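You operate a simulated robot arm through the tools that you are given. There is no shell and no other tool.

You run a simulated robot arm. Do the job below in one go: nothing can be reset, and whatever is moved stays where it is left.

## Task
Scrub the old grease off the wheel lock's plate, then oil a patch on it.
Fine: stiff brush to scrub, gold brush to oil, both back; leave the lock clamped in the vice. Set down upright: stiff brush, gold brush. A coat counts when it lies all over at full strength: go over it till it gets no stronger. What is to be rubbed or washed off counts as gone when no trace of it is left.

It is judged by the outcome, as a careful person would: the job done as asked, and still so three seconds after it is handed in. It fails if anything else is knocked over, pushed out of place, dropped, spilled or broken.

## Robot
A 7-joint arm with a two-finger parallel gripper, fixed in place. Base frame: the origin is at the foot of the arm, x ahead of it, y to its left, z up; the work surface is at about z = 800. Lengths are in mm, angles in degrees, forces in N, time in s.
With the tool pointing down near the work surface it reaches from about 320 to 740 mm from the base axis. Its first joint turns from -143.0 to 143.0 degrees. Payload 3 kg.
The tool frame sits at the grasp point between the pads (the TCP): z along the fingers, y along the line on which they close. The tips reach 30 mm beyond it. Largest opening 94 mm; finger width 28, thickness 10; the body of the gripper, 50 by 96 mm, starts 55 mm behind the TCP.
Orientation is told as [roll, pitch, yaw] about the base's x, y, z axes, in that order, counted from this pose: with the fingers straight down and closing along the base's y, the tool's x points along the base's -x, its y along +y and its z along -z.

## Interface
- The arm moves only by the tool step_arm. Its argument "steps" is a list of rows, each a list of 2 entries, a list of its own where there are three numbers: the shift along the tool's x, y, z in cm, then the turn, a rotation vector about the tool's x, y, z in degrees. In form: [[[x, y, z], [wx, wy, wz]], ...]. A call has 1 to 20 rows; each row is the pose to reach, as a shift and turn from the pose commanded when the call began, along the tool's axes at that moment. "hand" is the finger opening in cm, from 0 to 9.4, set as the call begins (left out, the last holds). Each row takes 0.2 s and may step no farther than 50 mm and 8.6 degrees from the row before; otherwise, or with a gripper value out of range, the whole call is refused. Where a pose cannot be reached the arm comes as near as it can. A force on the tool above 40 N (or 10 N above the force at the start of the call, whichever is more), or a blocked arm, ends the call early, and 0.2 s more pass. The fingers move at their own pace (about 45 mm/s each) and stop on an object; they squeeze with about 33 N. The grip force told is the motor's: it shows also when the fingers shut on nothing. Time passes only in rows, and 0.2 s behind the last, so rows that repeat a pose let the fingers close. The reply holds the time, the measured pose of the TCP, the force on the tool along the base axes, the opening and the grip force, in the units named above and with some noise, with the torque about the TCP (base axes, N m) and any sound that the robot's microphone picked up.
- Cameras (640 x 400 px; columns grow to the right, rows downward): "scene" is fixed at [223.3, -649.5, 1486]; the picture's right is [0.79, -0.61, 0.00], its down [-0.26, -0.34, -0.90] and it looks along [0.55, 0.71, -0.43] (base axes); focal length 362 px, centre (320, 200). "wrist" rides on the gripper at [76, 14, -102] in the tool frame; the picture's right is [-0.18, 0.98, 0.00], its down [-0.75, -0.14, -0.64] and it looks along [-0.63, -0.12, 0.77] (tool axes); focal length 243 px, centre (320, 200). There is no depth. A picture from a camera that has moved, and an enlarged one, comes with that camera's place and axes in the base frame and with its lens. The place of the scene camera against the robot may be out by one fixed shift of up to 18 mm in any direction.
- snapshot(camera): a new picture of that camera. No time passes.
- lift_body(by): slides the trunk up (or, below 0, down) by that many mm; the arm rides with it, the base frame stays. It gives what a move gives, with no picture.
- enlarge(camera, box): a new picture of the part [left, top, right, bottom] of that camera's present view, enlarged. No time passes.
- sign_off(): hands the job in; it is judged then, once.

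Places have to be worked out from the pictures, the camera data and where the tool is seen. Open the gripper and draw the arm clear of the work before you hand the job in, unless the task says otherwise.

The tools are called after "Request:" as a command line: name --argument value ..., lists and objects as JSON in quotes. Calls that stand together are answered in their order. step_arm: Moves the arm, as the interface text tells. Its arguments: {"type":"object","properties":{"steps":{"type":"array","items":{"type":"array"}},"hand":{"type":"number"}},"required":["steps"]} The other tools are called the same way: lift_body (by) slides the trunk up or down; snapshot (camera) takes a picture; enlarge (camera, box) takes an enlarged picture of a part of a camera's view; sign_off () hands the job in.

At the start:

```text
t: 0.0
tool_pos: [524.1, 222.0, 1297.2]
ee_rot: [-0.2, 0.0, 0.0]
force: [0.4, -1.2, 0.2]
ft_torque: [0.0, -0.02, 0.03]
grip_width: 93.9
grip_force: 0.1
trunk travel left (down, up): [-225.0, 165.0]
```

scene: 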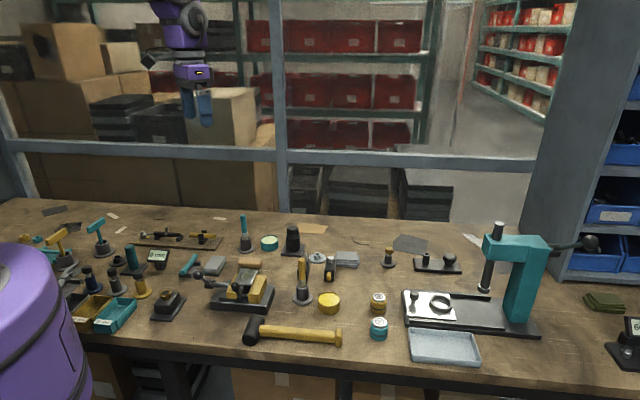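
wrist: 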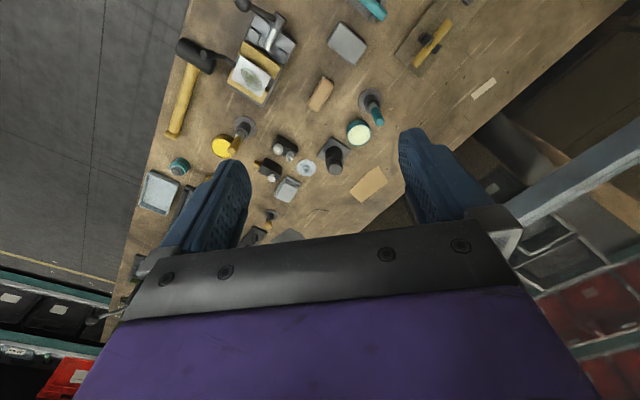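

I look closer at the bench in the scene view and the wrist view to identify the brushes, the vice and the lock.

Request:
enlarge --camera "scene" --box '[180, 200, 400, 350]'

Request:
enlarge --camera "scene" --box '[20, 200, 220, 335]'

Request:
enlarge --camera "wrist" --box '[130, 0, 410, 180]'

Request:
enlarge --camera "wrist" --box '[130, 100, 410, 275]'

```text
2.67 times, centred on (290, 275) of scene
camera zoom: at [223.3, -649.5, 1486.0], right [0.79, -0.61, 0.0], down [-0.26, -0.34, -0.9], along [0.55, 0.71, -0.43], focal length 965 px, centre (400, 0)
```

zoom: 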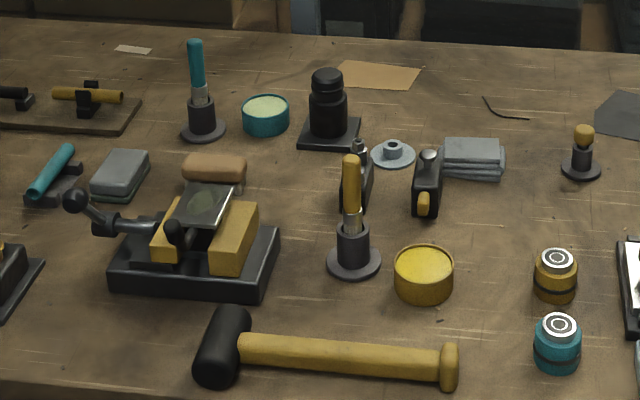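

```text
2.96 times, centred on (120, 268) of scene
camera zoom: at [223.3, -649.5, 1486.0], right [0.79, -0.61, 0.0], down [-0.26, -0.34, -0.9], along [0.55, 0.71, -0.43], focal length 1073 px, centre (913, 0)
```

zoom: 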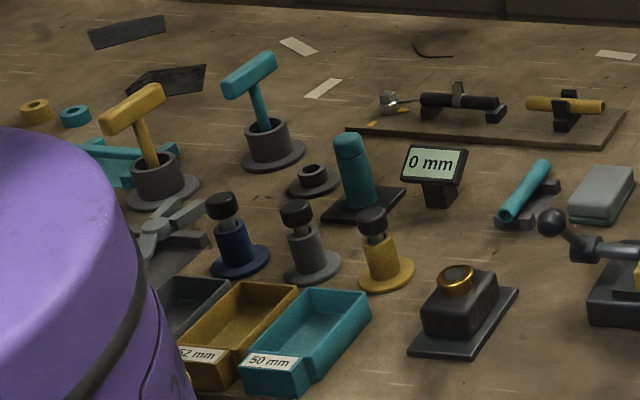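

```text
2.22 times, centred on (270, 90) of wrist
camera zoom: at [447.7, 236.5, 1399.8], right [0.18, 0.98, 0.0], down [0.75, -0.14, 0.64], along [0.63, -0.12, -0.77], focal length 539 px, centre (431, 444)
```

zoom: 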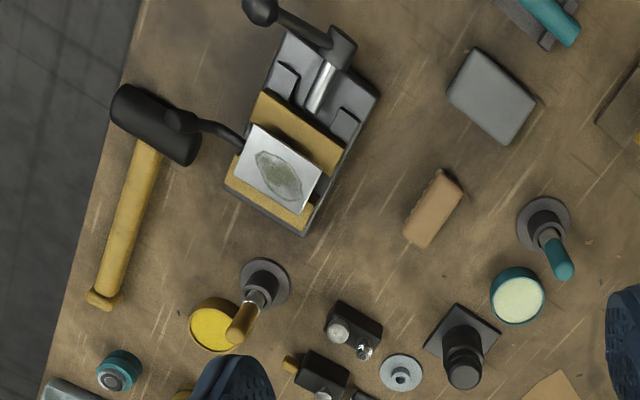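

```text
2.29 times, centred on (270, 188) of wrist
camera zoom: at [447.7, 236.5, 1399.8], right [0.18, 0.98, 0.0], down [0.75, -0.14, 0.64], along [0.63, -0.12, -0.77], focal length 555 px, centre (434, 229)
```

zoom: 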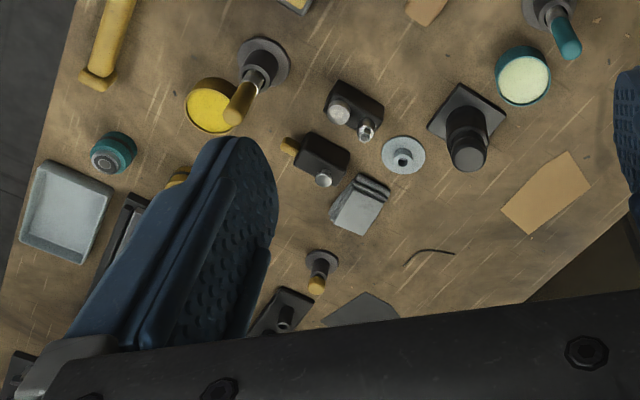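

The scene shows: the vice with yellow jaws holding the lock's plate (about x 543, y 83), a brown block brush (about 613, 206), and a gold-handled brush in a holder (about 666, 0) beside a yellow tin (about 694, -70). I move lower over the vice for a better look.

Request:
step_arm --steps '[[[0.5, -2.6, 3.9], [0, 0, 0]], [[1.0, -5.3, 7.9], [0, 0, 0]], [[1.5, -7.9, 11.8], [0, 0, 0]], [[2.0, -10.6, 15.8], [0, 0, 0]], [[2.4, -13.2, 19.7], [0, 0, 0]], [[2.4, -13.2, 19.7], [0, 0, 0]]]'

Request:
snapshot --camera "wrist"

Request:
enlarge --camera "wrist" --box '[200, 40, 440, 190]'

Request:
enlarge --camera "scene" --box '[200, 240, 290, 310]'

Request:
enlarge --camera "scene" --box '[280, 240, 370, 325]'

```text
t: 1.4
tool_pos: [499.5, 90.5, 1100.0]
ee_rot: [0.0, 0.0, 0.1]
force: [-0.5, -0.8, 0.2]
ft_torque: [-0.01, -0.02, -0.02]
grip_width: 94.2
grip_force: 0.1
trunk travel left (down, up): [-225.0, 165.0]
```

```text
taken
camera wrist: at [422.4, 104.2, 1203.3], right [0.18, 0.98, 0.0], down [0.75, -0.14, 0.64], along [0.63, -0.12, -0.77], focal length 243 px, centre (320, 200)
```

wrist: 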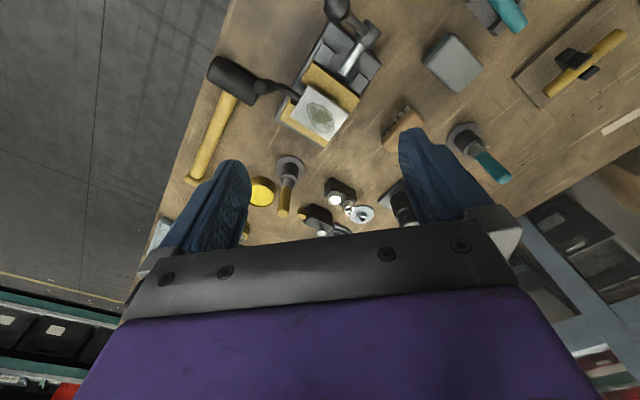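

```text
2.67 times, centred on (320, 115) of wrist
camera zoom: at [422.4, 104.2, 1203.3], right [0.18, 0.98, 0.0], down [0.75, -0.14, 0.64], along [0.63, -0.12, -0.77], focal length 647 px, centre (320, 427)
```

zoom: 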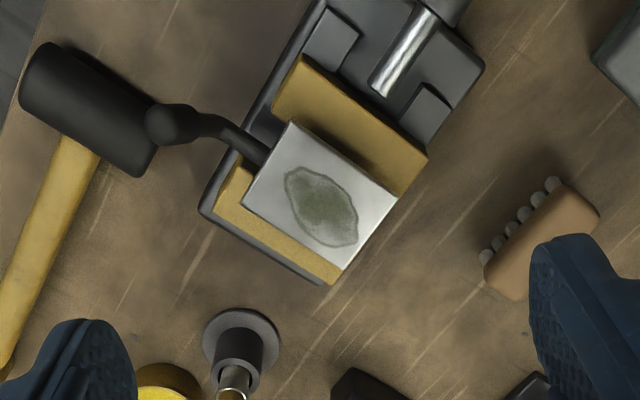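

```text
5.71 times, centred on (245, 275) of scene
camera zoom: at [223.3, -649.5, 1486.0], right [0.79, -0.61, 0.0], down [-0.26, -0.34, -0.9], along [0.55, 0.71, -0.43], focal length 2069 px, centre (749, -229)
```

zoom: 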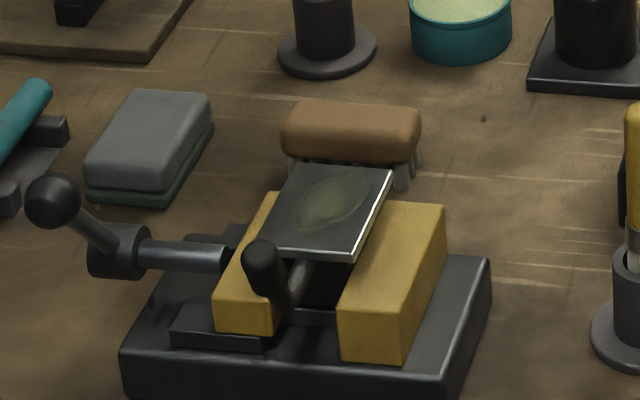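

```text
4.71 times, centred on (325, 282) of scene
camera zoom: at [223.3, -649.5, 1486.0], right [0.79, -0.61, 0.0], down [-0.26, -0.34, -0.9], along [0.55, 0.71, -0.43], focal length 1704 px, centre (296, -188)
```

zoom: 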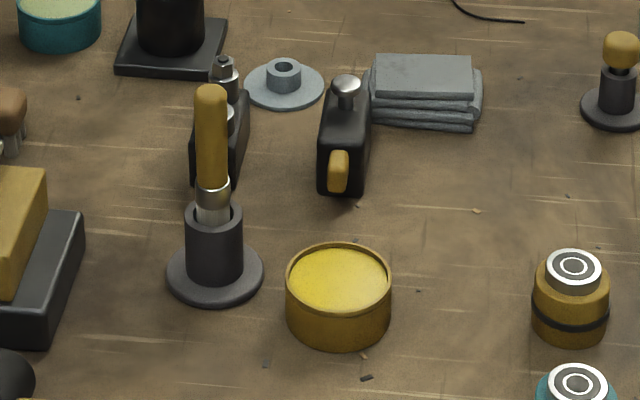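

The lock's plate is clamped face-up with a greenish grease spot, and the stiff brush is the brown block standing on its bristles near (608, 206). I move above that brush to get its position and orientation.

Request:
step_arm --steps '[[[-1.5, 3.1, 2.5], [0, 0, 0]], [[-3.0, 6.2, 5.0], [0, 0, 0]], [[-4.5, 9.3, 7.5], [0, 0, 0]], [[-6.05, 12.45, 10.0], [0, 0, 0]], [[-6.05, 12.45, 10.0], [0, 0, 0]]]'

Request:
snapshot --camera "wrist"

Request:
enlarge --camera "wrist" --box '[220, 60, 420, 185]'

Request:
enlarge --camera "scene" --box '[200, 220, 320, 295]'

```text
t: 2.6
tool_pos: [556.4, 213.5, 997.7]
ee_rot: [0.0, -0.1, 0.1]
force: [-0.1, -0.1, -0.8]
ft_torque: [0.01, -0.01, 0.02]
grip_width: 94.0
grip_force: 0.1
trunk travel left (down, up): [-225.0, 165.0]
```

```text
taken
camera wrist: at [480.1, 227.8, 1100.3], right [0.18, 0.98, 0.0], down [0.75, -0.14, 0.64], along [0.63, -0.12, -0.77], focal length 243 px, centre (320, 200)
```

wrist: 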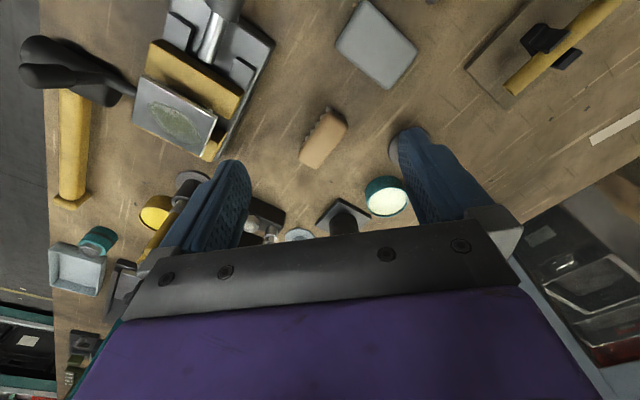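

```text
3.20 times, centred on (320, 122) of wrist
camera zoom: at [480.1, 227.8, 1100.3], right [0.18, 0.98, 0.0], down [0.75, -0.14, 0.64], along [0.63, -0.12, -0.77], focal length 776 px, centre (320, 448)
```

zoom: 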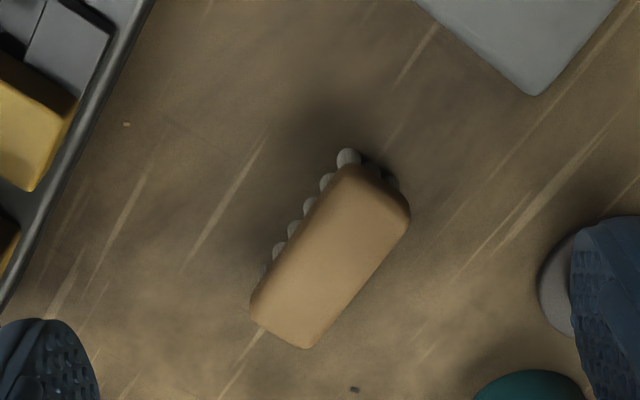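

```text
5.33 times, centred on (260, 258) of scene
camera zoom: at [223.3, -649.5, 1486.0], right [0.79, -0.61, 0.0], down [-0.26, -0.34, -0.9], along [0.55, 0.71, -0.43], focal length 1931 px, centre (640, -107)
```

zoom: 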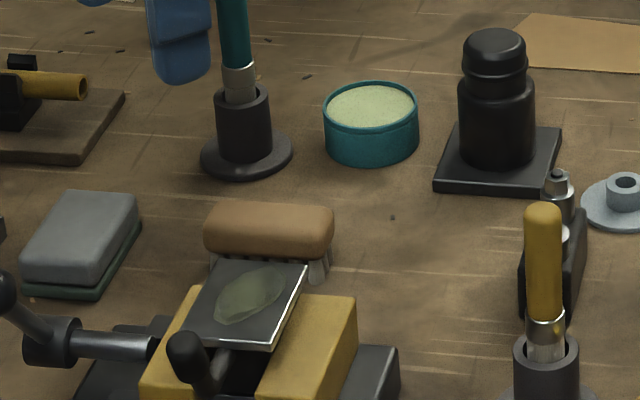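

The brush is a block about 70×30 mm, standing near (609, 205), with its long axis along (0.71, -0.70) and its top near z 837. I turn the gripper 45° so it closes across the short side, and come down above it to check alignment.

Request:
step_arm --hand 6.4 --steps '[[[-0.8, -0.15, 1.7], [0, 0, 7.5]], [[-1.6, -0.3, 3.3], [0, 0, 15]], [[-2.5, -0.5, 5.0], [0, 0, 22.5]], [[-3.3, -0.65, 6.7], [0, 0, 30]], [[-4.1, -0.8, 8.3], [0, 0, 37.5]], [[-4.94, -0.95, 10.0], [0, 0, 45]], [[-4.94, -0.95, 10.0], [0, 0, 45]], [[-4.94, -0.95, 10.0], [0, 0, 45]]]'

Request:
snapshot --camera "wrist"

Request:
enlarge --camera "scene" --box '[200, 190, 320, 285]'

```text
t: 4.4
tool_pos: [608.2, 204.3, 900.6]
ee_rot: [0.0, 0.0, -45.0]
force: [-0.3, 0.3, 1.2]
ft_torque: [-0.01, -0.03, 0.01]
grip_width: 64.0
grip_force: 0.0
trunk travel left (down, up): [-225.0, 165.0]
```

```text
taken
camera wrist: at [564.9, 268.7, 1002.6], right [0.83, 0.56, 0.0], down [0.43, -0.63, 0.64], along [0.36, -0.53, -0.77], focal length 243 px, centre (320, 200)
```

wrist: 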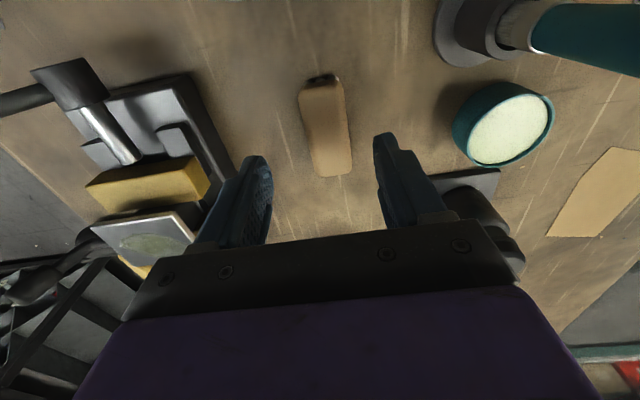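

```text
4.21 times, centred on (260, 238) of scene
camera zoom: at [223.3, -649.5, 1486.0], right [0.79, -0.61, 0.0], down [-0.26, -0.34, -0.9], along [0.55, 0.71, -0.43], focal length 1524 px, centre (573, 42)
```

zoom: 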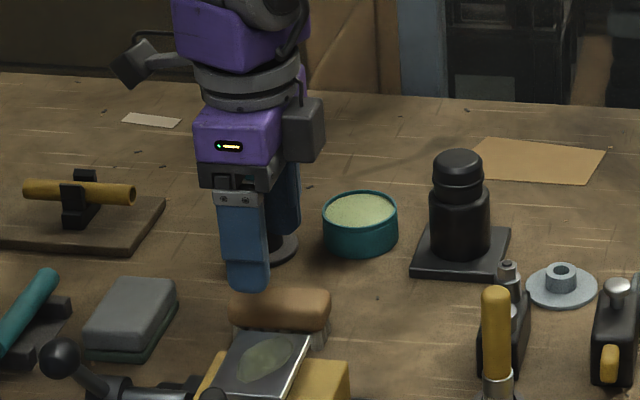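

The gripper is aligned over the brush within a few mm. I shift 3 mm along the closing direction, turn 1.5° more, and descend to z≈842 so the tips stay above the bristles' foot.

Request:
step_arm --steps '[[[0, 0.28, 2.0], [0, 0, 1.5]], [[0, 0.28, 4.0], [0, 0, 1.5]], [[0, 0.28, 5.8], [0, 0, 1.5]], [[0, 0.28, 5.8], [0, 0, 1.5]]]'

Request:
snapshot --camera "wrist"

Request:
enlarge --camera "scene" --box '[210, 220, 310, 285]'

```text
t: 5.4
tool_pos: [610.9, 207.6, 842.9]
ee_rot: [0.1, -0.1, -46.6]
force: [-0.3, -0.4, 0.8]
ft_torque: [-0.01, -0.01, 0.01]
grip_width: 64.1
grip_force: 0.1
trunk travel left (down, up): [-225.0, 165.0]
```

```text
taken
camera wrist: at [569.0, 273.1, 945.5], right [0.84, 0.54, 0.0], down [0.42, -0.64, 0.64], along [0.35, -0.54, -0.77], focal length 243 px, centre (320, 200)
```

wrist: 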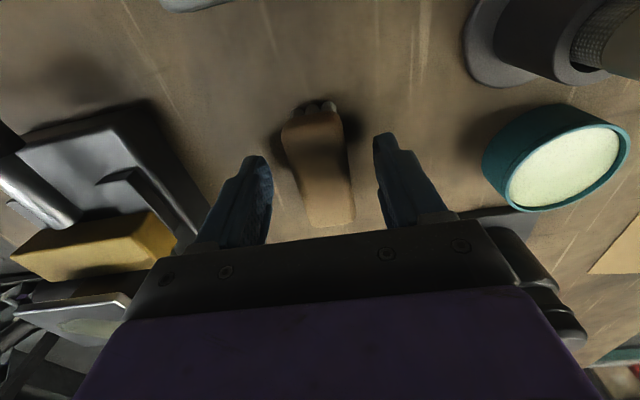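

```text
6.15 times, centred on (260, 252) of scene
camera zoom: at [223.3, -649.5, 1486.0], right [0.79, -0.61, 0.0], down [-0.26, -0.34, -0.9], along [0.55, 0.71, -0.43], focal length 2228 px, centre (689, -123)
```

zoom: 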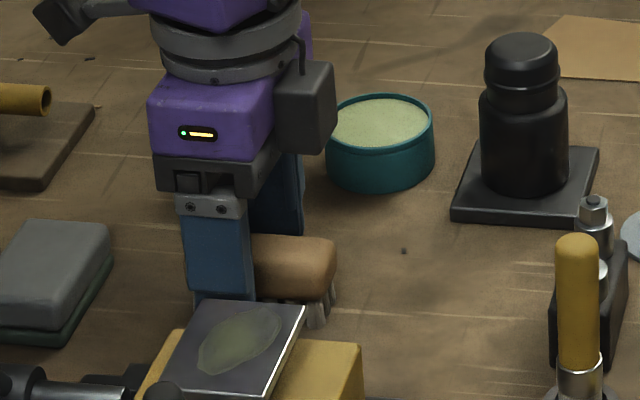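

The fingers straddle the block evenly, with the bristle tufts visible at its foot below the tips. I close on it.

Request:
step_arm --hand 0 --steps '[[[0, 0, 0], [0, 0, 0]], [[0, 0, 0], [0, 0, 0]], [[0, 0, 0], [0, 0, 0]], [[0, 0, 0], [0, 0, 0]], [[0, 0, 0], [0, 0, 0]]]'

Request:
snapshot --camera "wrist"

```text
t: 6.6
tool_pos: [610.4, 207.5, 842.2]
ee_rot: [0.0, 0.1, -46.6]
force: [-0.2, 0.5, 1.2]
ft_torque: [-0.03, -0.04, -0.05]
grip_width: 31.2
grip_force: 32.5
trunk travel left (down, up): [-225.0, 165.0]
```

```text
taken
camera wrist: at [568.9, 273.2, 945.4], right [0.84, 0.54, 0.0], down [0.42, -0.64, 0.64], along [0.35, -0.54, -0.77], focal length 243 px, centre (320, 200)
```

wrist: 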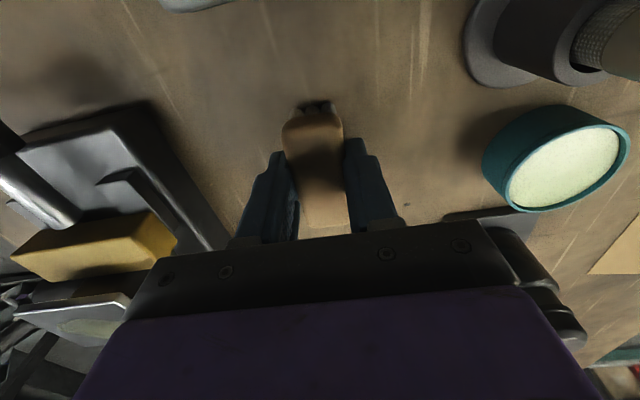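

The brush is gripped (31.2 mm, 32.5 N). I lift it straight up and check it.

Request:
step_arm --steps '[[[0, 0, -1.0], [0, 0, 0]], [[0, 0, -4.0], [0, 0, 0]], [[0, 0, -8.0], [0, 0, 0]], [[0, 0, -12.0], [0, 0, 0]], [[0, 0, -14.0], [0, 0, 0]], [[0, 0, -14.0], [0, 0, 0]]]'

Request:
snapshot --camera "wrist"

Request:
enlarge --camera "scene" --box '[200, 190, 320, 315]'

```text
t: 8.0
tool_pos: [610.3, 206.6, 981.9]
ee_rot: [0.0, 0.0, -46.5]
force: [0.4, -0.3, -0.4]
ft_torque: [0.0, -0.02, -0.01]
grip_width: 31.3
grip_force: 33.4
trunk travel left (down, up): [-225.0, 165.0]
```

```text
taken
camera wrist: at [568.8, 271.6, 1085.8], right [0.84, 0.54, 0.0], down [0.42, -0.64, 0.64], along [0.35, -0.54, -0.77], focal length 243 px, centre (320, 200)
```

wrist: 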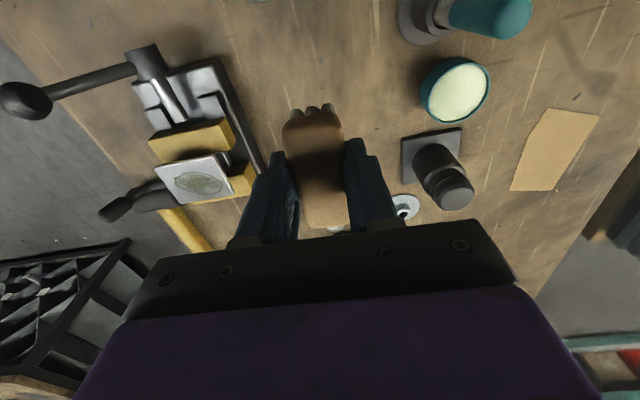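

```text
3.20 times, centred on (260, 252) of scene
camera zoom: at [223.3, -649.5, 1486.0], right [0.79, -0.61, 0.0], down [-0.26, -0.34, -0.9], along [0.55, 0.71, -0.43], focal length 1158 px, centre (512, 32)
```

zoom: 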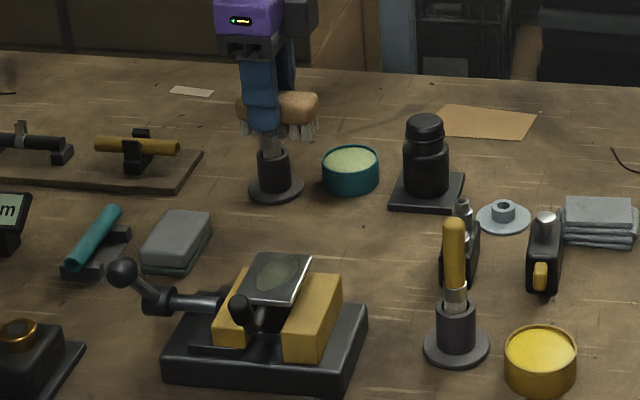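

The brush hangs level in the grip. I carry it over the plate at a safe height (about (543, 85), TCP z 960).

Request:
step_arm --steps '[[[-1.0, -3.3, 0], [0, 0, 0]], [[-2.1, -6.6, 0], [0, 0, 0]], [[-3.2, -9.9, 0], [0, 0, 0]], [[-4.25, -13.2, 0], [0, 0, 0]], [[-4.25, -13.2, 2.2], [0, 0, 0]], [[-4.25, -13.2, 2.2], [0, 0, 0]]]'

Request:
snapshot --camera "wrist"

Request:
enlarge --camera "scene" --box '[200, 230, 300, 315]'

```text
t: 9.4
tool_pos: [543.3, 85.4, 961.1]
ee_rot: [0.1, -0.1, -46.4]
force: [-1.0, 0.4, -1.2]
ft_torque: [0.02, 0.01, -0.01]
grip_width: 30.9
grip_force: 32.8
trunk travel left (down, up): [-225.0, 165.0]
```

```text
taken
camera wrist: at [502.0, 151.3, 1063.3], right [0.84, 0.54, 0.0], down [0.42, -0.64, 0.64], along [0.35, -0.54, -0.77], focal length 243 px, centre (320, 200)
```

wrist: 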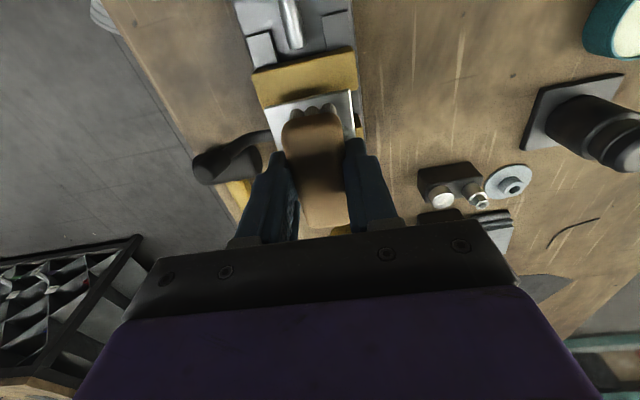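

```text
4.71 times, centred on (250, 272) of scene
camera zoom: at [223.3, -649.5, 1486.0], right [0.79, -0.61, 0.0], down [-0.26, -0.34, -0.9], along [0.55, 0.71, -0.43], focal length 1704 px, centre (649, -141)
```

zoom: 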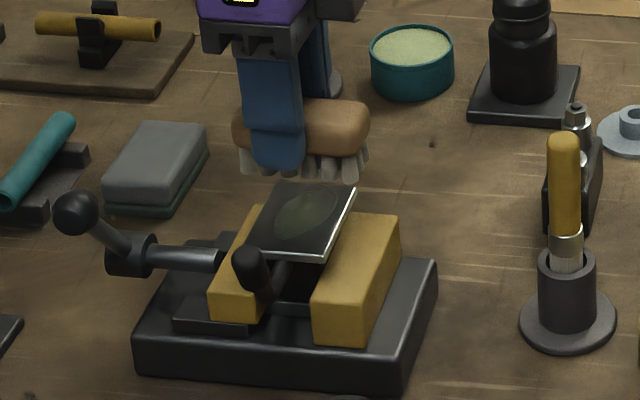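

The brush is over the plate with about 30 mm gap by the scene view. I descend 24 mm and read the force.

Request:
step_arm --steps '[[[0, 0, 1.2], [0, 0, 0]], [[0, 0, 2.4], [0, 0, 0]], [[0, 0, 2.4], [0, 0, 0]]]'

Request:
enlarge --camera "scene" --box '[210, 230, 290, 300]'

Request:
enlarge --camera "wrist" --box '[180, 20, 420, 250]'

```text
t: 10.2
tool_pos: [544.2, 85.7, 936.8]
ee_rot: [0.0, -0.1, -46.5]
force: [0.5, 0.0, -1.0]
ft_torque: [-0.01, 0.01, -0.02]
grip_width: 31.3
grip_force: 33.2
trunk travel left (down, up): [-225.0, 165.0]
```

```text
5.71 times, centred on (250, 265) of scene
camera zoom: at [223.3, -649.5, 1486.0], right [0.79, -0.61, 0.0], down [-0.26, -0.34, -0.9], along [0.55, 0.71, -0.43], focal length 2069 px, centre (720, -171)
```

zoom: 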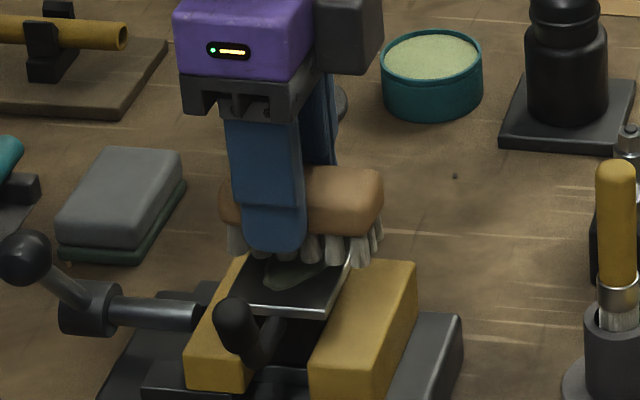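

```text
1.74 times, centred on (300, 135) of wrist
camera zoom: at [501.5, 150.3, 1039.4], right [0.84, 0.54, 0.0], down [0.42, -0.64, 0.64], along [0.35, -0.54, -0.77], focal length 422 px, centre (355, 313)
```

zoom: 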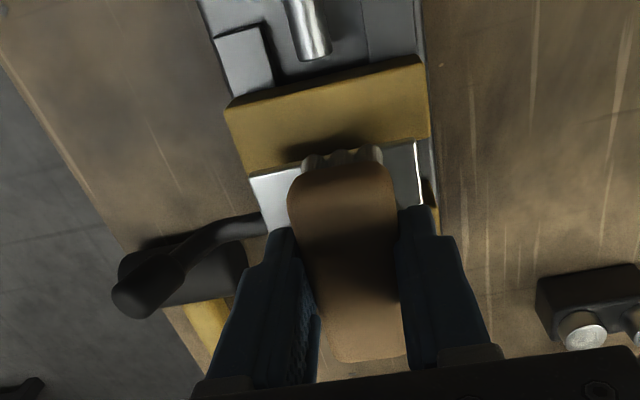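

No contact yet; the bristles are just above the plate. I go down in 2 mm steps, reading the force.

Request:
step_arm --steps '[[[0, 0, 0.2], [0, 0, 0]], [[0, 0, 0.4], [0, 0, 0]], [[0, 0, 0.4], [0, 0, 0]]]'

Request:
step_arm --steps '[[[0, 0, 0.1], [0, 0, 0]], [[0, 0, 0.2], [0, 0, 0]], [[0, 0, 0.2], [0, 0, 0]]]'

```text
t: 11.0
tool_pos: [544.3, 84.6, 934.2]
ee_rot: [0.0, 0.0, -46.6]
force: [0.6, 0.1, -0.8]
ft_torque: [0.01, 0.0, -0.01]
grip_width: 30.9
grip_force: 32.8
trunk travel left (down, up): [-225.0, 165.0]
```

```text
t: 11.8
tool_pos: [542.9, 84.5, 931.0]
ee_rot: [0.0, 0.0, -46.4]
force: [0.2, 0.5, 0.6]
ft_torque: [0.02, -0.01, 0.01]
grip_width: 31.0
grip_force: 33.2
trunk travel left (down, up): [-225.0, 165.0]
```

Still no clear contact (z force within noise); I continue down in small steps.

Request:
step_arm --steps '[[[0, 0, 0.1], [0, 0, 0]], [[0, 0, 0.2], [0, 0, 0]], [[0, 0, 0.2], [0, 0, 0]]]'

Request:
enlarge --camera "scene" --box '[210, 230, 290, 300]'

```text
t: 12.6
tool_pos: [544.1, 84.8, 929.1]
ee_rot: [0.0, -0.1, -46.4]
force: [-0.3, -0.7, -0.4]
ft_torque: [0.02, 0.0, -0.02]
grip_width: 31.0
grip_force: 33.1
trunk travel left (down, up): [-225.0, 165.0]
```

```text
5.71 times, centred on (250, 265) of scene
camera zoom: at [223.3, -649.5, 1486.0], right [0.79, -0.61, 0.0], down [-0.26, -0.34, -0.9], along [0.55, 0.71, -0.43], focal length 2069 px, centre (720, -171)
```

zoom: 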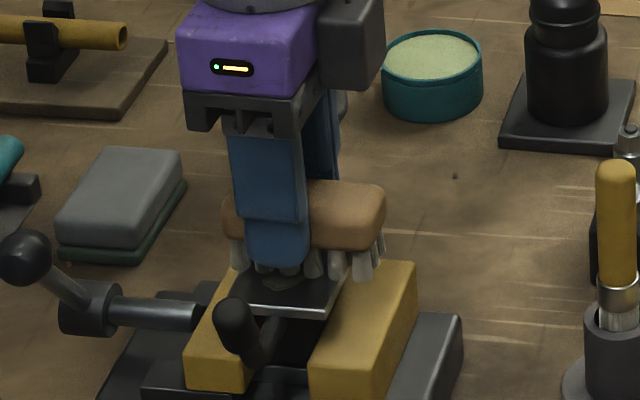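

Bristle ends look to be within a millimetre or so of the plate now. I continue down in 1 mm steps.

Request:
step_arm --steps '[[[0, 0, 0.1], [0, 0, 0]], [[0, 0, 0.1], [0, 0, 0]]]'

Request:
step_arm --steps '[[[0, 0, 0.1], [0, 0, 0]], [[0, 0, 0.1], [0, 0, 0]]]'

Request:
step_arm --steps '[[[0, 0, 0.1], [0, 0, 0]], [[0, 0, 0.1], [0, 0, 0]]]'

```text
t: 13.2
tool_pos: [544.8, 83.7, 928.0]
ee_rot: [0.1, -0.1, -46.4]
force: [-0.6, -0.5, 10.3]
ft_torque: [0.02, 0.06, 0.02]
grip_width: 30.9
grip_force: 33.0
trunk travel left (down, up): [-225.0, 165.0]
```

```text
t: 13.8
tool_pos: [543.7, 85.6, 927.7]
ee_rot: [0.2, -0.1, -46.5]
force: [-1.6, 1.2, 30.2]
ft_torque: [0.05, 0.14, 0.0]
grip_width: 31.1
grip_force: 33.3
trunk travel left (down, up): [-225.0, 165.0]
```

```text
t: 14.4
tool_pos: [544.2, 84.9, 927.7]
ee_rot: [0.1, -0.2, -46.4]
force: [3.2, 3.0, 36.4]
ft_torque: [0.11, -0.06, -0.01]
grip_width: 30.9
grip_force: 32.8
trunk travel left (down, up): [-225.0, 165.0]
```

Contact is stiff: about 20 N per mm, now 36 N. I back off 1.5 mm to a moderate pressure.

Request:
step_arm --steps '[[[0, 0, -0.15], [0, 0, 0]], [[0, 0, -0.15], [0, 0, 0]]]'

```text
t: 15.0
tool_pos: [543.8, 83.6, 928.3]
ee_rot: [0.1, 0.0, -46.5]
force: [1.3, 3.1, 18.5]
ft_torque: [0.02, -0.2, -0.04]
grip_width: 31.0
grip_force: 32.6
trunk travel left (down, up): [-225.0, 165.0]
```

About 18 N; I ease half a millimetre and start scrubbing strokes along the plate's long axis.

Request:
step_arm --steps '[[[0, 0, -0.05], [0, 0, 0]], [[0, 0.5, -0.05], [0, 0, 0]], [[0, 1.0, -0.05], [0, 0, 0]], [[0, 1.5, -0.05], [0, 0, 0]], [[0, 1.0, -0.05], [0, 0, 0]], [[0, 0.5, -0.05], [0, 0, 0]], [[0, 0, -0.05], [0, 0, 0]], [[0, -0.5, -0.05], [0, 0, 0]], [[0, -1.0, -0.05], [0, 0, 0]], [[0, -1.3, -0.05], [0, 0, 0]], [[0, -0.5, -0.05], [0, 0, 0]], [[0, 0, -0.05], [0, 0, 0]]]'

Request:
enlarge --camera "scene" --box '[210, 230, 290, 300]'

```text
t: 17.6
tool_pos: [544.0, 83.0, 927.9]
ee_rot: [0.1, -0.1, -46.4]
force: [0.6, -0.8, 0.4]
ft_torque: [-0.05, 0.0, -0.03]
grip_width: 30.9
grip_force: 32.8
trunk travel left (down, up): [-225.0, 165.0]
```

```text
5.71 times, centred on (250, 265) of scene
camera zoom: at [223.3, -649.5, 1486.0], right [0.79, -0.61, 0.0], down [-0.26, -0.34, -0.9], along [0.55, 0.71, -0.43], focal length 2069 px, centre (720, -171)
```

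zoom: 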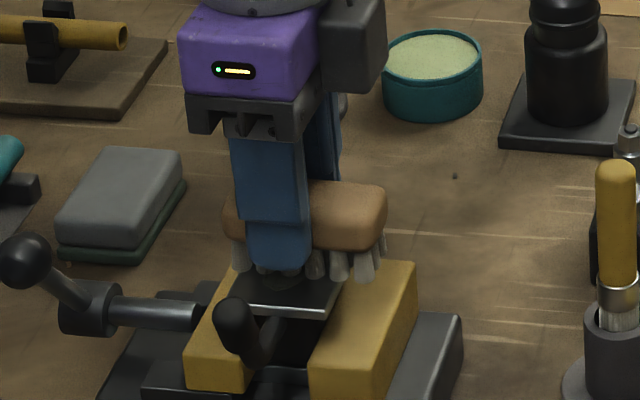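

The force is back near zero, so I re-press 0.5–1 mm and stroke again, watching the force.

Request:
step_arm --steps '[[[0, 0, 0.07], [0, 0, 0]], [[0, 0, 0.07], [0, 0, 0]]]'

```text
t: 18.2
tool_pos: [544.5, 84.1, 928.0]
ee_rot: [0.0, 0.0, -46.5]
force: [0.5, -0.8, 6.2]
ft_torque: [-0.03, 0.02, 0.04]
grip_width: 30.9
grip_force: 33.1
trunk travel left (down, up): [-225.0, 165.0]
```

At 6 N I add a touch more pressure and make a full set of strokes across the grease spot.

Request:
step_arm --steps '[[[0, 0, 0.03], [0, 0, 0]], [[0, 0.5, 0.03], [0, 0, 0]], [[0, 1.0, 0.03], [0, 0, 0]], [[0, 1.5, 0.03], [0, 0, 0]], [[0, 1.0, 0.03], [0, 0, 0]], [[0, 0.5, 0.03], [0, 0, 0]], [[0, 0, 0.03], [0, 0, 0]], [[0, -0.5, 0.03], [0, 0, 0]], [[0, -1.0, 0.03], [0, 0, 0]], [[0, -1.4, 0.03], [0, 0, 0]], [[0, -1.0, 0.03], [0, 0, 0]], [[0, -0.5, 0.03], [0, 0, 0]], [[0, 0, 0.03], [0, 0, 0]], [[0, 0.5, 0.03], [0, 0, 0]], [[0, 1.0, 0.03], [0, 0, 0]], [[0, 1.5, 0.03], [0, 0, 0]], [[0, 1.5, 0.03], [0, 0, 0]]]'

Request:
enlarge --camera "scene" --box '[210, 230, 290, 300]'

Request:
enlarge --camera "wrist" --box '[180, 20, 420, 250]'

```text
t: 21.8
tool_pos: [555.2, 93.5, 928.2]
ee_rot: [0.0, 0.1, -46.4]
force: [-2.2, -1.2, 10.3]
ft_torque: [-0.14, 0.19, 0.0]
grip_width: 30.7
grip_force: 33.0
trunk travel left (down, up): [-225.0, 165.0]
```

```text
5.71 times, centred on (250, 265) of scene
camera zoom: at [223.3, -649.5, 1486.0], right [0.79, -0.61, 0.0], down [-0.26, -0.34, -0.9], along [0.55, 0.71, -0.43], focal length 2069 px, centre (720, -171)
```

zoom: 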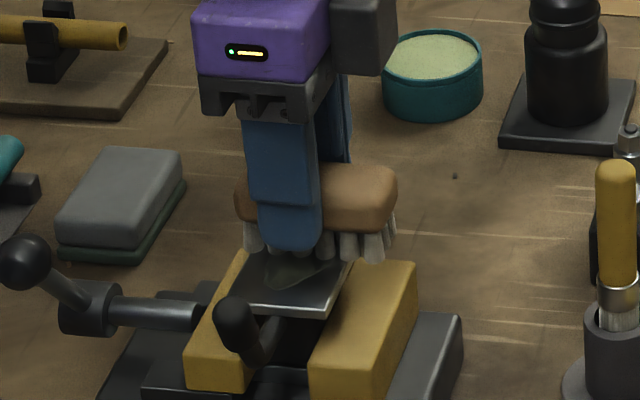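

```text
1.74 times, centred on (300, 135) of wrist
camera zoom: at [512.6, 158.7, 1030.4], right [0.84, 0.54, 0.0], down [0.42, -0.64, 0.64], along [0.35, -0.54, -0.77], focal length 422 px, centre (355, 313)
```

zoom: 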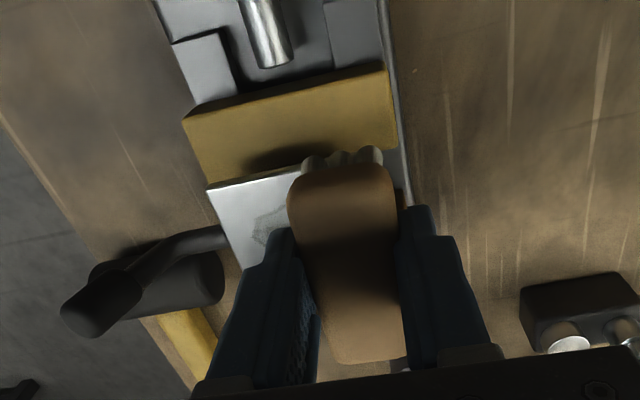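

Grease still shows at the left part. I make strokes with a small sideways offset and stop at the left end to read the pressure there.

Request:
step_arm --steps '[[[0.4, -0.5, 0.02], [0, 0, 0]], [[0.4, -1.0, 0.02], [0, 0, 0]], [[0.4, -1.5, 0.02], [0, 0, 0]], [[0.4, -2.0, 0.02], [0, 0, 0]], [[0.4, -2.5, 0.02], [0, 0, 0]], [[0.4, -2.9, 0.02], [0, 0, 0]], [[0, -2.9, 0.02], [0, 0, 0]], [[-0.4, -2.9, 0.02], [0, 0, 0]], [[-0.4, -2.9, 0.02], [0, 0, 0]]]'

Request:
enlarge --camera "wrist" --box '[180, 20, 420, 250]'

```text
t: 23.8
tool_pos: [535.8, 69.1, 927.2]
ee_rot: [-0.1, -0.1, -46.6]
force: [-7.1, 5.3, 19.8]
ft_torque: [0.28, 0.28, -0.02]
grip_width: 31.2
grip_force: 33.1
trunk travel left (down, up): [-225.0, 165.0]
```

```text
1.74 times, centred on (300, 135) of wrist
camera zoom: at [493.5, 135.0, 1030.3], right [0.84, 0.54, 0.0], down [0.42, -0.64, 0.64], along [0.35, -0.54, -0.77], focal length 422 px, centre (355, 313)
```

zoom: 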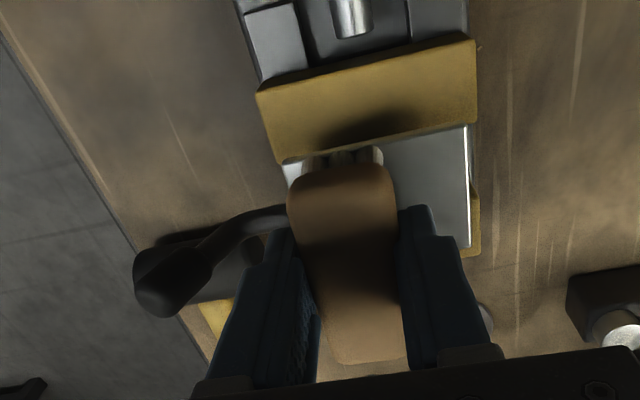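

The right side now looks clean and the pressure here is 20 N. I continue with several strokes over the whole spot.

Request:
step_arm --steps '[[[0.2, 0.6, -0.02], [0, 0, 0]], [[0.4, 1.2, -0.02], [0, 0, 0]], [[0.4, 1.8, -0.02], [0, 0, 0]], [[0.4, 2.4, -0.02], [0, 0, 0]], [[0.8, 2.4, -0.02], [0, 0, 0]], [[0.8, 1.8, -0.02], [0, 0, 0]], [[0.8, 1.2, -0.02], [0, 0, 0]], [[0.8, 0.6, -0.02], [0, 0, 0]], [[0.8, 0.1, -0.02], [0, 0, 0]], [[0.4, 0.1, -0.02], [0, 0, 0]], [[0.2, 0.6, -0.02], [0, 0, 0]], [[0.2, 1.2, -0.02], [0, 0, 0]], [[0.2, 1.8, -0.02], [0, 0, 0]], [[0.2, 2.4, -0.02], [0, 0, 0]], [[0.5, 2.0, -0.02], [0, 0, 0]], [[0.5, 1.4, -0.02], [0, 0, 0]], [[0.5, 0.8, -0.02], [0, 0, 0]], [[0.5, 0.2, -0.02], [0, 0, 0]], [[0.5, 0.2, -0.02], [0, 0, 0]]]'

Request:
step_arm --steps '[[[0, 0, -1.0], [0, 0, 0]], [[0, 0, -4.0], [0, 0, 0]], [[-3.0, 0, -7.0], [0, 0, 0]], [[-6.0, 3.0, -9.0], [0, 0, 0]], [[-6.0, 5.0, -9.0], [0, 0, 0]], [[-6.0, 5.0, -9.0], [0, 0, 0]]]'

Request:
snapshot --camera "wrist"

Request:
enlarge --camera "scene" --box '[210, 230, 290, 300]'

```text
t: 27.8
tool_pos: [535.9, 77.1, 927.9]
ee_rot: [0.1, 0.0, -46.4]
force: [5.8, 11.5, 29.7]
ft_torque: [0.63, -0.34, 0.0]
grip_width: 30.8
grip_force: 32.6
trunk travel left (down, up): [-225.0, 165.0]
```

```text
t: 29.2
tool_pos: [612.4, 69.0, 1019.8]
ee_rot: [0.0, -0.1, -46.5]
force: [0.0, 0.1, 0.2]
ft_torque: [-0.01, 0.0, 0.0]
grip_width: 31.1
grip_force: 32.5
trunk travel left (down, up): [-225.0, 165.0]
```

```text
taken
camera wrist: at [570.2, 133.5, 1121.8], right [0.84, 0.54, 0.0], down [0.42, -0.64, 0.64], along [0.35, -0.54, -0.77], focal length 243 px, centre (320, 200)
```

wrist: 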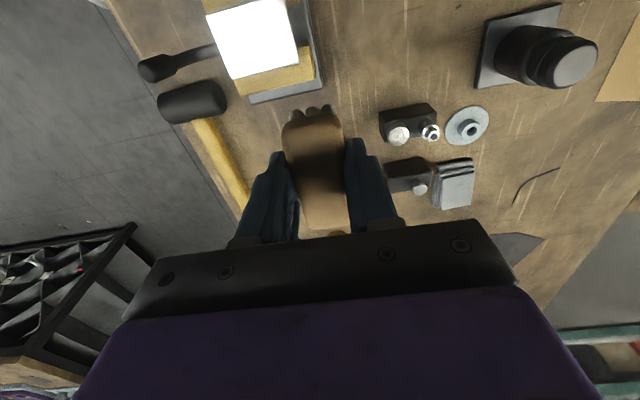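

```text
5.71 times, centred on (250, 265) of scene
camera zoom: at [223.3, -649.5, 1486.0], right [0.79, -0.61, 0.0], down [-0.26, -0.34, -0.9], along [0.55, 0.71, -0.43], focal length 2069 px, centre (720, -171)
```

zoom: 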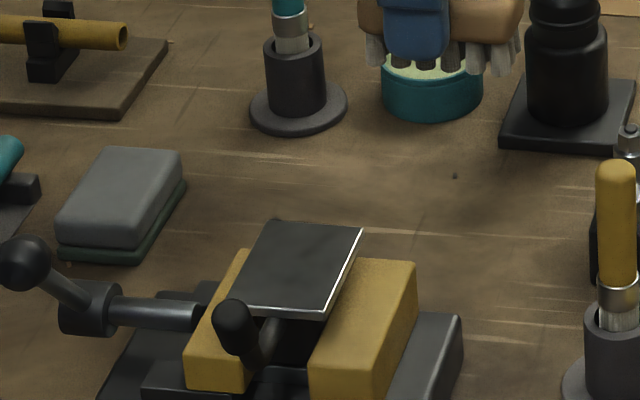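

The plate looks clean in the scene view; the wrist view is glare-lit. I zoom in to look for traces.

Request:
enlarge --camera "scene" --box '[236, 252, 266, 274]'

Request:
enlarge --camera "wrist" --box '[190, 0, 320, 100]'

Request:
step_arm --steps '[[[2.0, 4.0, 0], [0, 0, 0]], [[2.0, 8.0, 0], [0, 0, 0]], [[3.0, 11.0, 0], [0, 0, 0]], [[3.0, 11.0, 0], [0, 0, 0]]]'

Request:
enlarge --camera "wrist" --box '[100, 0, 330, 150]'

```text
16.00 times, centred on (251, 263) of scene
camera zoom: at [223.3, -649.5, 1486.0], right [0.79, -0.61, 0.0], down [-0.26, -0.34, -0.9], along [0.55, 0.71, -0.43], focal length 5792 px, centre (1424, -808)
```

zoom: 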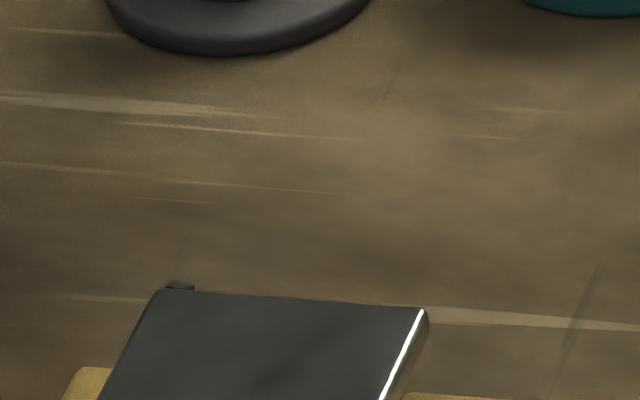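

```text
4.00 times, centred on (255, 50) of wrist
camera zoom: at [570.2, 133.5, 1121.8], right [0.84, 0.54, 0.0], down [0.42, -0.64, 0.64], along [0.35, -0.54, -0.77], focal length 970 px, centre (580, 800)
```

zoom: 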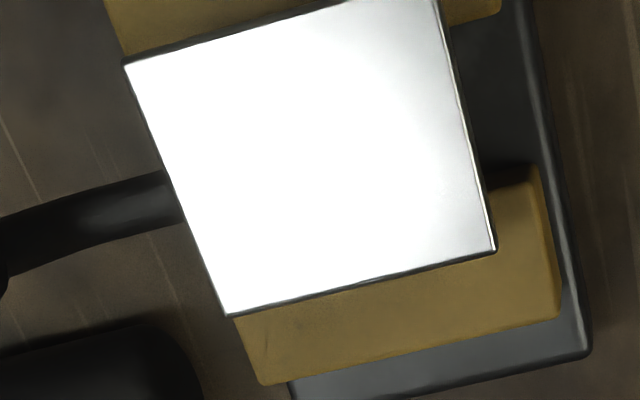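

```text
t: 30.2
tool_pos: [670.4, 164.8, 1019.9]
ee_rot: [0.0, -0.1, -46.5]
force: [-0.2, -0.3, 0.1]
ft_torque: [0.0, -0.01, -0.03]
grip_width: 31.1
grip_force: 33.0
trunk travel left (down, up): [-225.0, 165.0]
```

```text
2.67 times, centred on (215, 75) of wrist
camera zoom: at [628.3, 230.2, 1121.7], right [0.84, 0.54, 0.0], down [0.42, -0.64, 0.64], along [0.35, -0.54, -0.77], focal length 647 px, centre (600, 533)
```

zoom: 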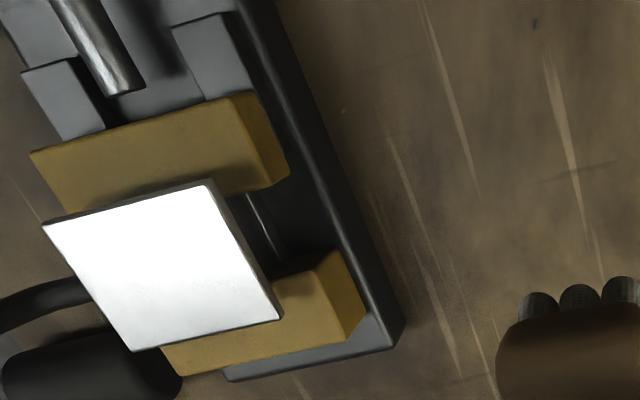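

The glare could hide a faint trace, so I check the scene camera's closest zoom on the plate and move the wrist camera to a less reflecting angle.

Request:
enlarge --camera "scene" --box '[232, 264, 262, 288]'

Request:
step_arm --steps '[[[3.0, -4.0, 0], [0, 0, 0]], [[6.0, -7.0, 0], [0, 0, 0]], [[8.0, -9.0, -2], [0, 0, 0]], [[8.0, -9.0, -2], [0, 0, 0]]]'

Request:
snapshot --camera "wrist"

```text
16.00 times, centred on (247, 276) of scene
camera zoom: at [223.3, -649.5, 1486.0], right [0.79, -0.61, 0.0], down [-0.26, -0.34, -0.9], along [0.55, 0.71, -0.43], focal length 5792 px, centre (1488, -1016)
```

zoom: 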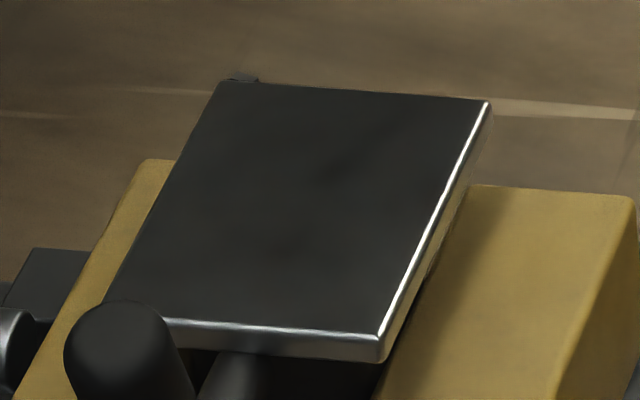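

```text
t: 31.2
tool_pos: [552.4, 159.6, 1035.0]
ee_rot: [0.1, 0.0, -46.5]
force: [-0.5, 0.2, -0.4]
ft_torque: [0.02, 0.0, 0.0]
grip_width: 30.8
grip_force: 33.6
trunk travel left (down, up): [-225.0, 165.0]
```

```text
taken
camera wrist: at [509.8, 224.6, 1138.1], right [0.84, 0.54, 0.0], down [0.42, -0.64, 0.64], along [0.35, -0.54, -0.77], focal length 243 px, centre (320, 200)
```

wrist: 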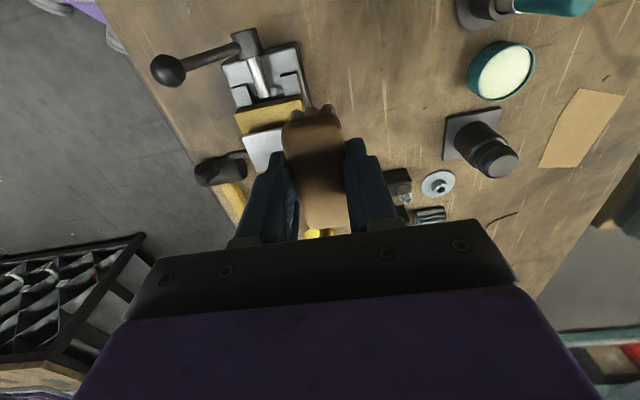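

I see no grease on the plate in the scene zoom. I move above the brush's home spot, from where the wrist camera previously saw the plate without glare.

Request:
step_arm --steps '[[[-0.2, 3.0, 2.0], [0, 0, 0]], [[-0.4, 6.0, 4.0], [0, 0, 0]], [[-0.57, 7.45, 5.3], [0, 0, 0]], [[-0.57, 7.45, 5.3], [0, 0, 0]], [[-0.57, 7.45, 5.3], [0, 0, 0]]]'

Request:
enlarge --camera "wrist" --box '[130, 120, 260, 220]'

Request:
enlarge --camera "wrist" --box '[240, 80, 400, 250]'

Request:
enlarge --camera "scene" --box '[220, 190, 310, 250]'

```text
t: 32.4
tool_pos: [608.5, 203.9, 982.8]
ee_rot: [0.0, 0.1, -46.5]
force: [0.0, -0.8, 0.0]
ft_torque: [0.01, 0.04, 0.01]
grip_width: 31.1
grip_force: 32.8
trunk travel left (down, up): [-225.0, 165.0]
```

```text
4.00 times, centred on (195, 170) of wrist
camera zoom: at [566.5, 270.0, 1085.3], right [0.84, 0.54, 0.0], down [0.42, -0.64, 0.64], along [0.35, -0.54, -0.77], focal length 970 px, centre (820, 320)
```

zoom: 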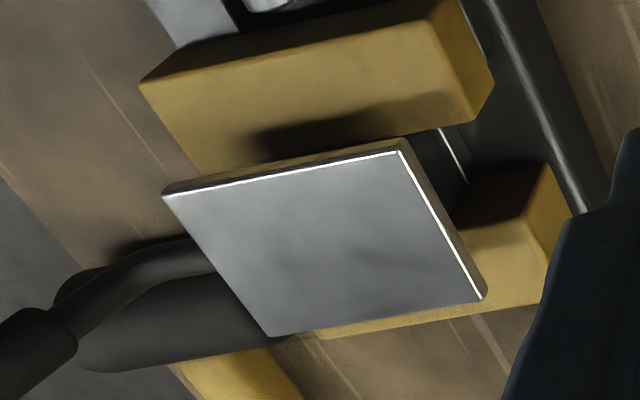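

```text
2.35 times, centred on (320, 165) of wrist
camera zoom: at [566.5, 270.0, 1085.3], right [0.84, 0.54, 0.0], down [0.42, -0.64, 0.64], along [0.35, -0.54, -0.77], focal length 571 px, centre (320, 282)
```

zoom: 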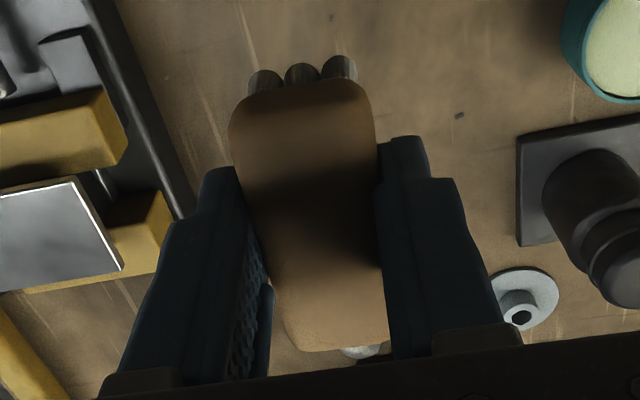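

```text
6.67 times, centred on (265, 220) of scene
camera zoom: at [223.3, -649.5, 1486.0], right [0.79, -0.61, 0.0], down [-0.26, -0.34, -0.9], along [0.55, 0.71, -0.43], focal length 2413 px, centre (687, 67)
```

zoom: 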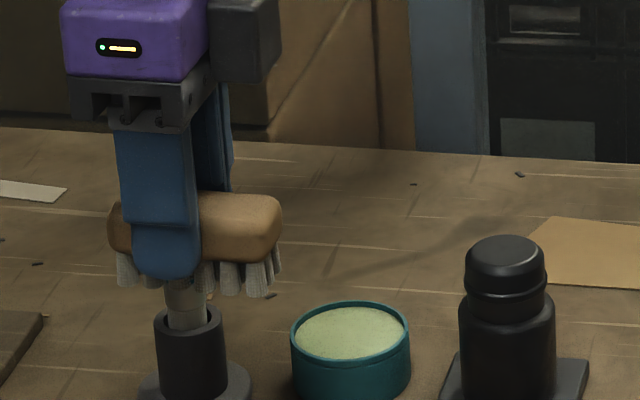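

Both views hint at a faint darker smudge at about long +14, short +6 on the plate. I zoom in tighter to decide whether it is residue.

Request:
enlarge --camera "wrist" --box '[160, 150, 230, 210]'

Request:
enlarge --camera "scene" --box '[238, 266, 256, 282]'

```text
6.67 times, centred on (195, 180) of wrist
camera zoom: at [566.5, 270.0, 1085.3], right [0.84, 0.54, 0.0], down [0.42, -0.64, 0.64], along [0.35, -0.54, -0.77], focal length 1618 px, centre (1153, 333)
```

zoom: 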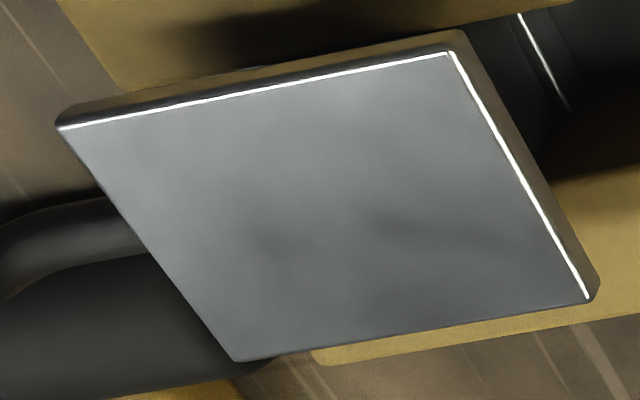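

```text
16.00 times, centred on (247, 274) of scene
camera zoom: at [223.3, -649.5, 1486.0], right [0.79, -0.61, 0.0], down [-0.26, -0.34, -0.9], along [0.55, 0.71, -0.43], focal length 5792 px, centre (1488, -984)
```

zoom: 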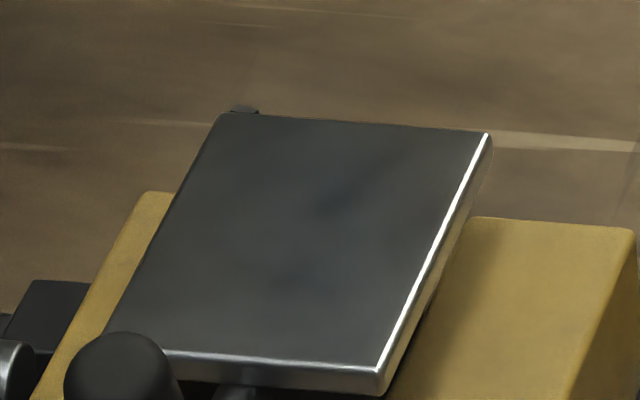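

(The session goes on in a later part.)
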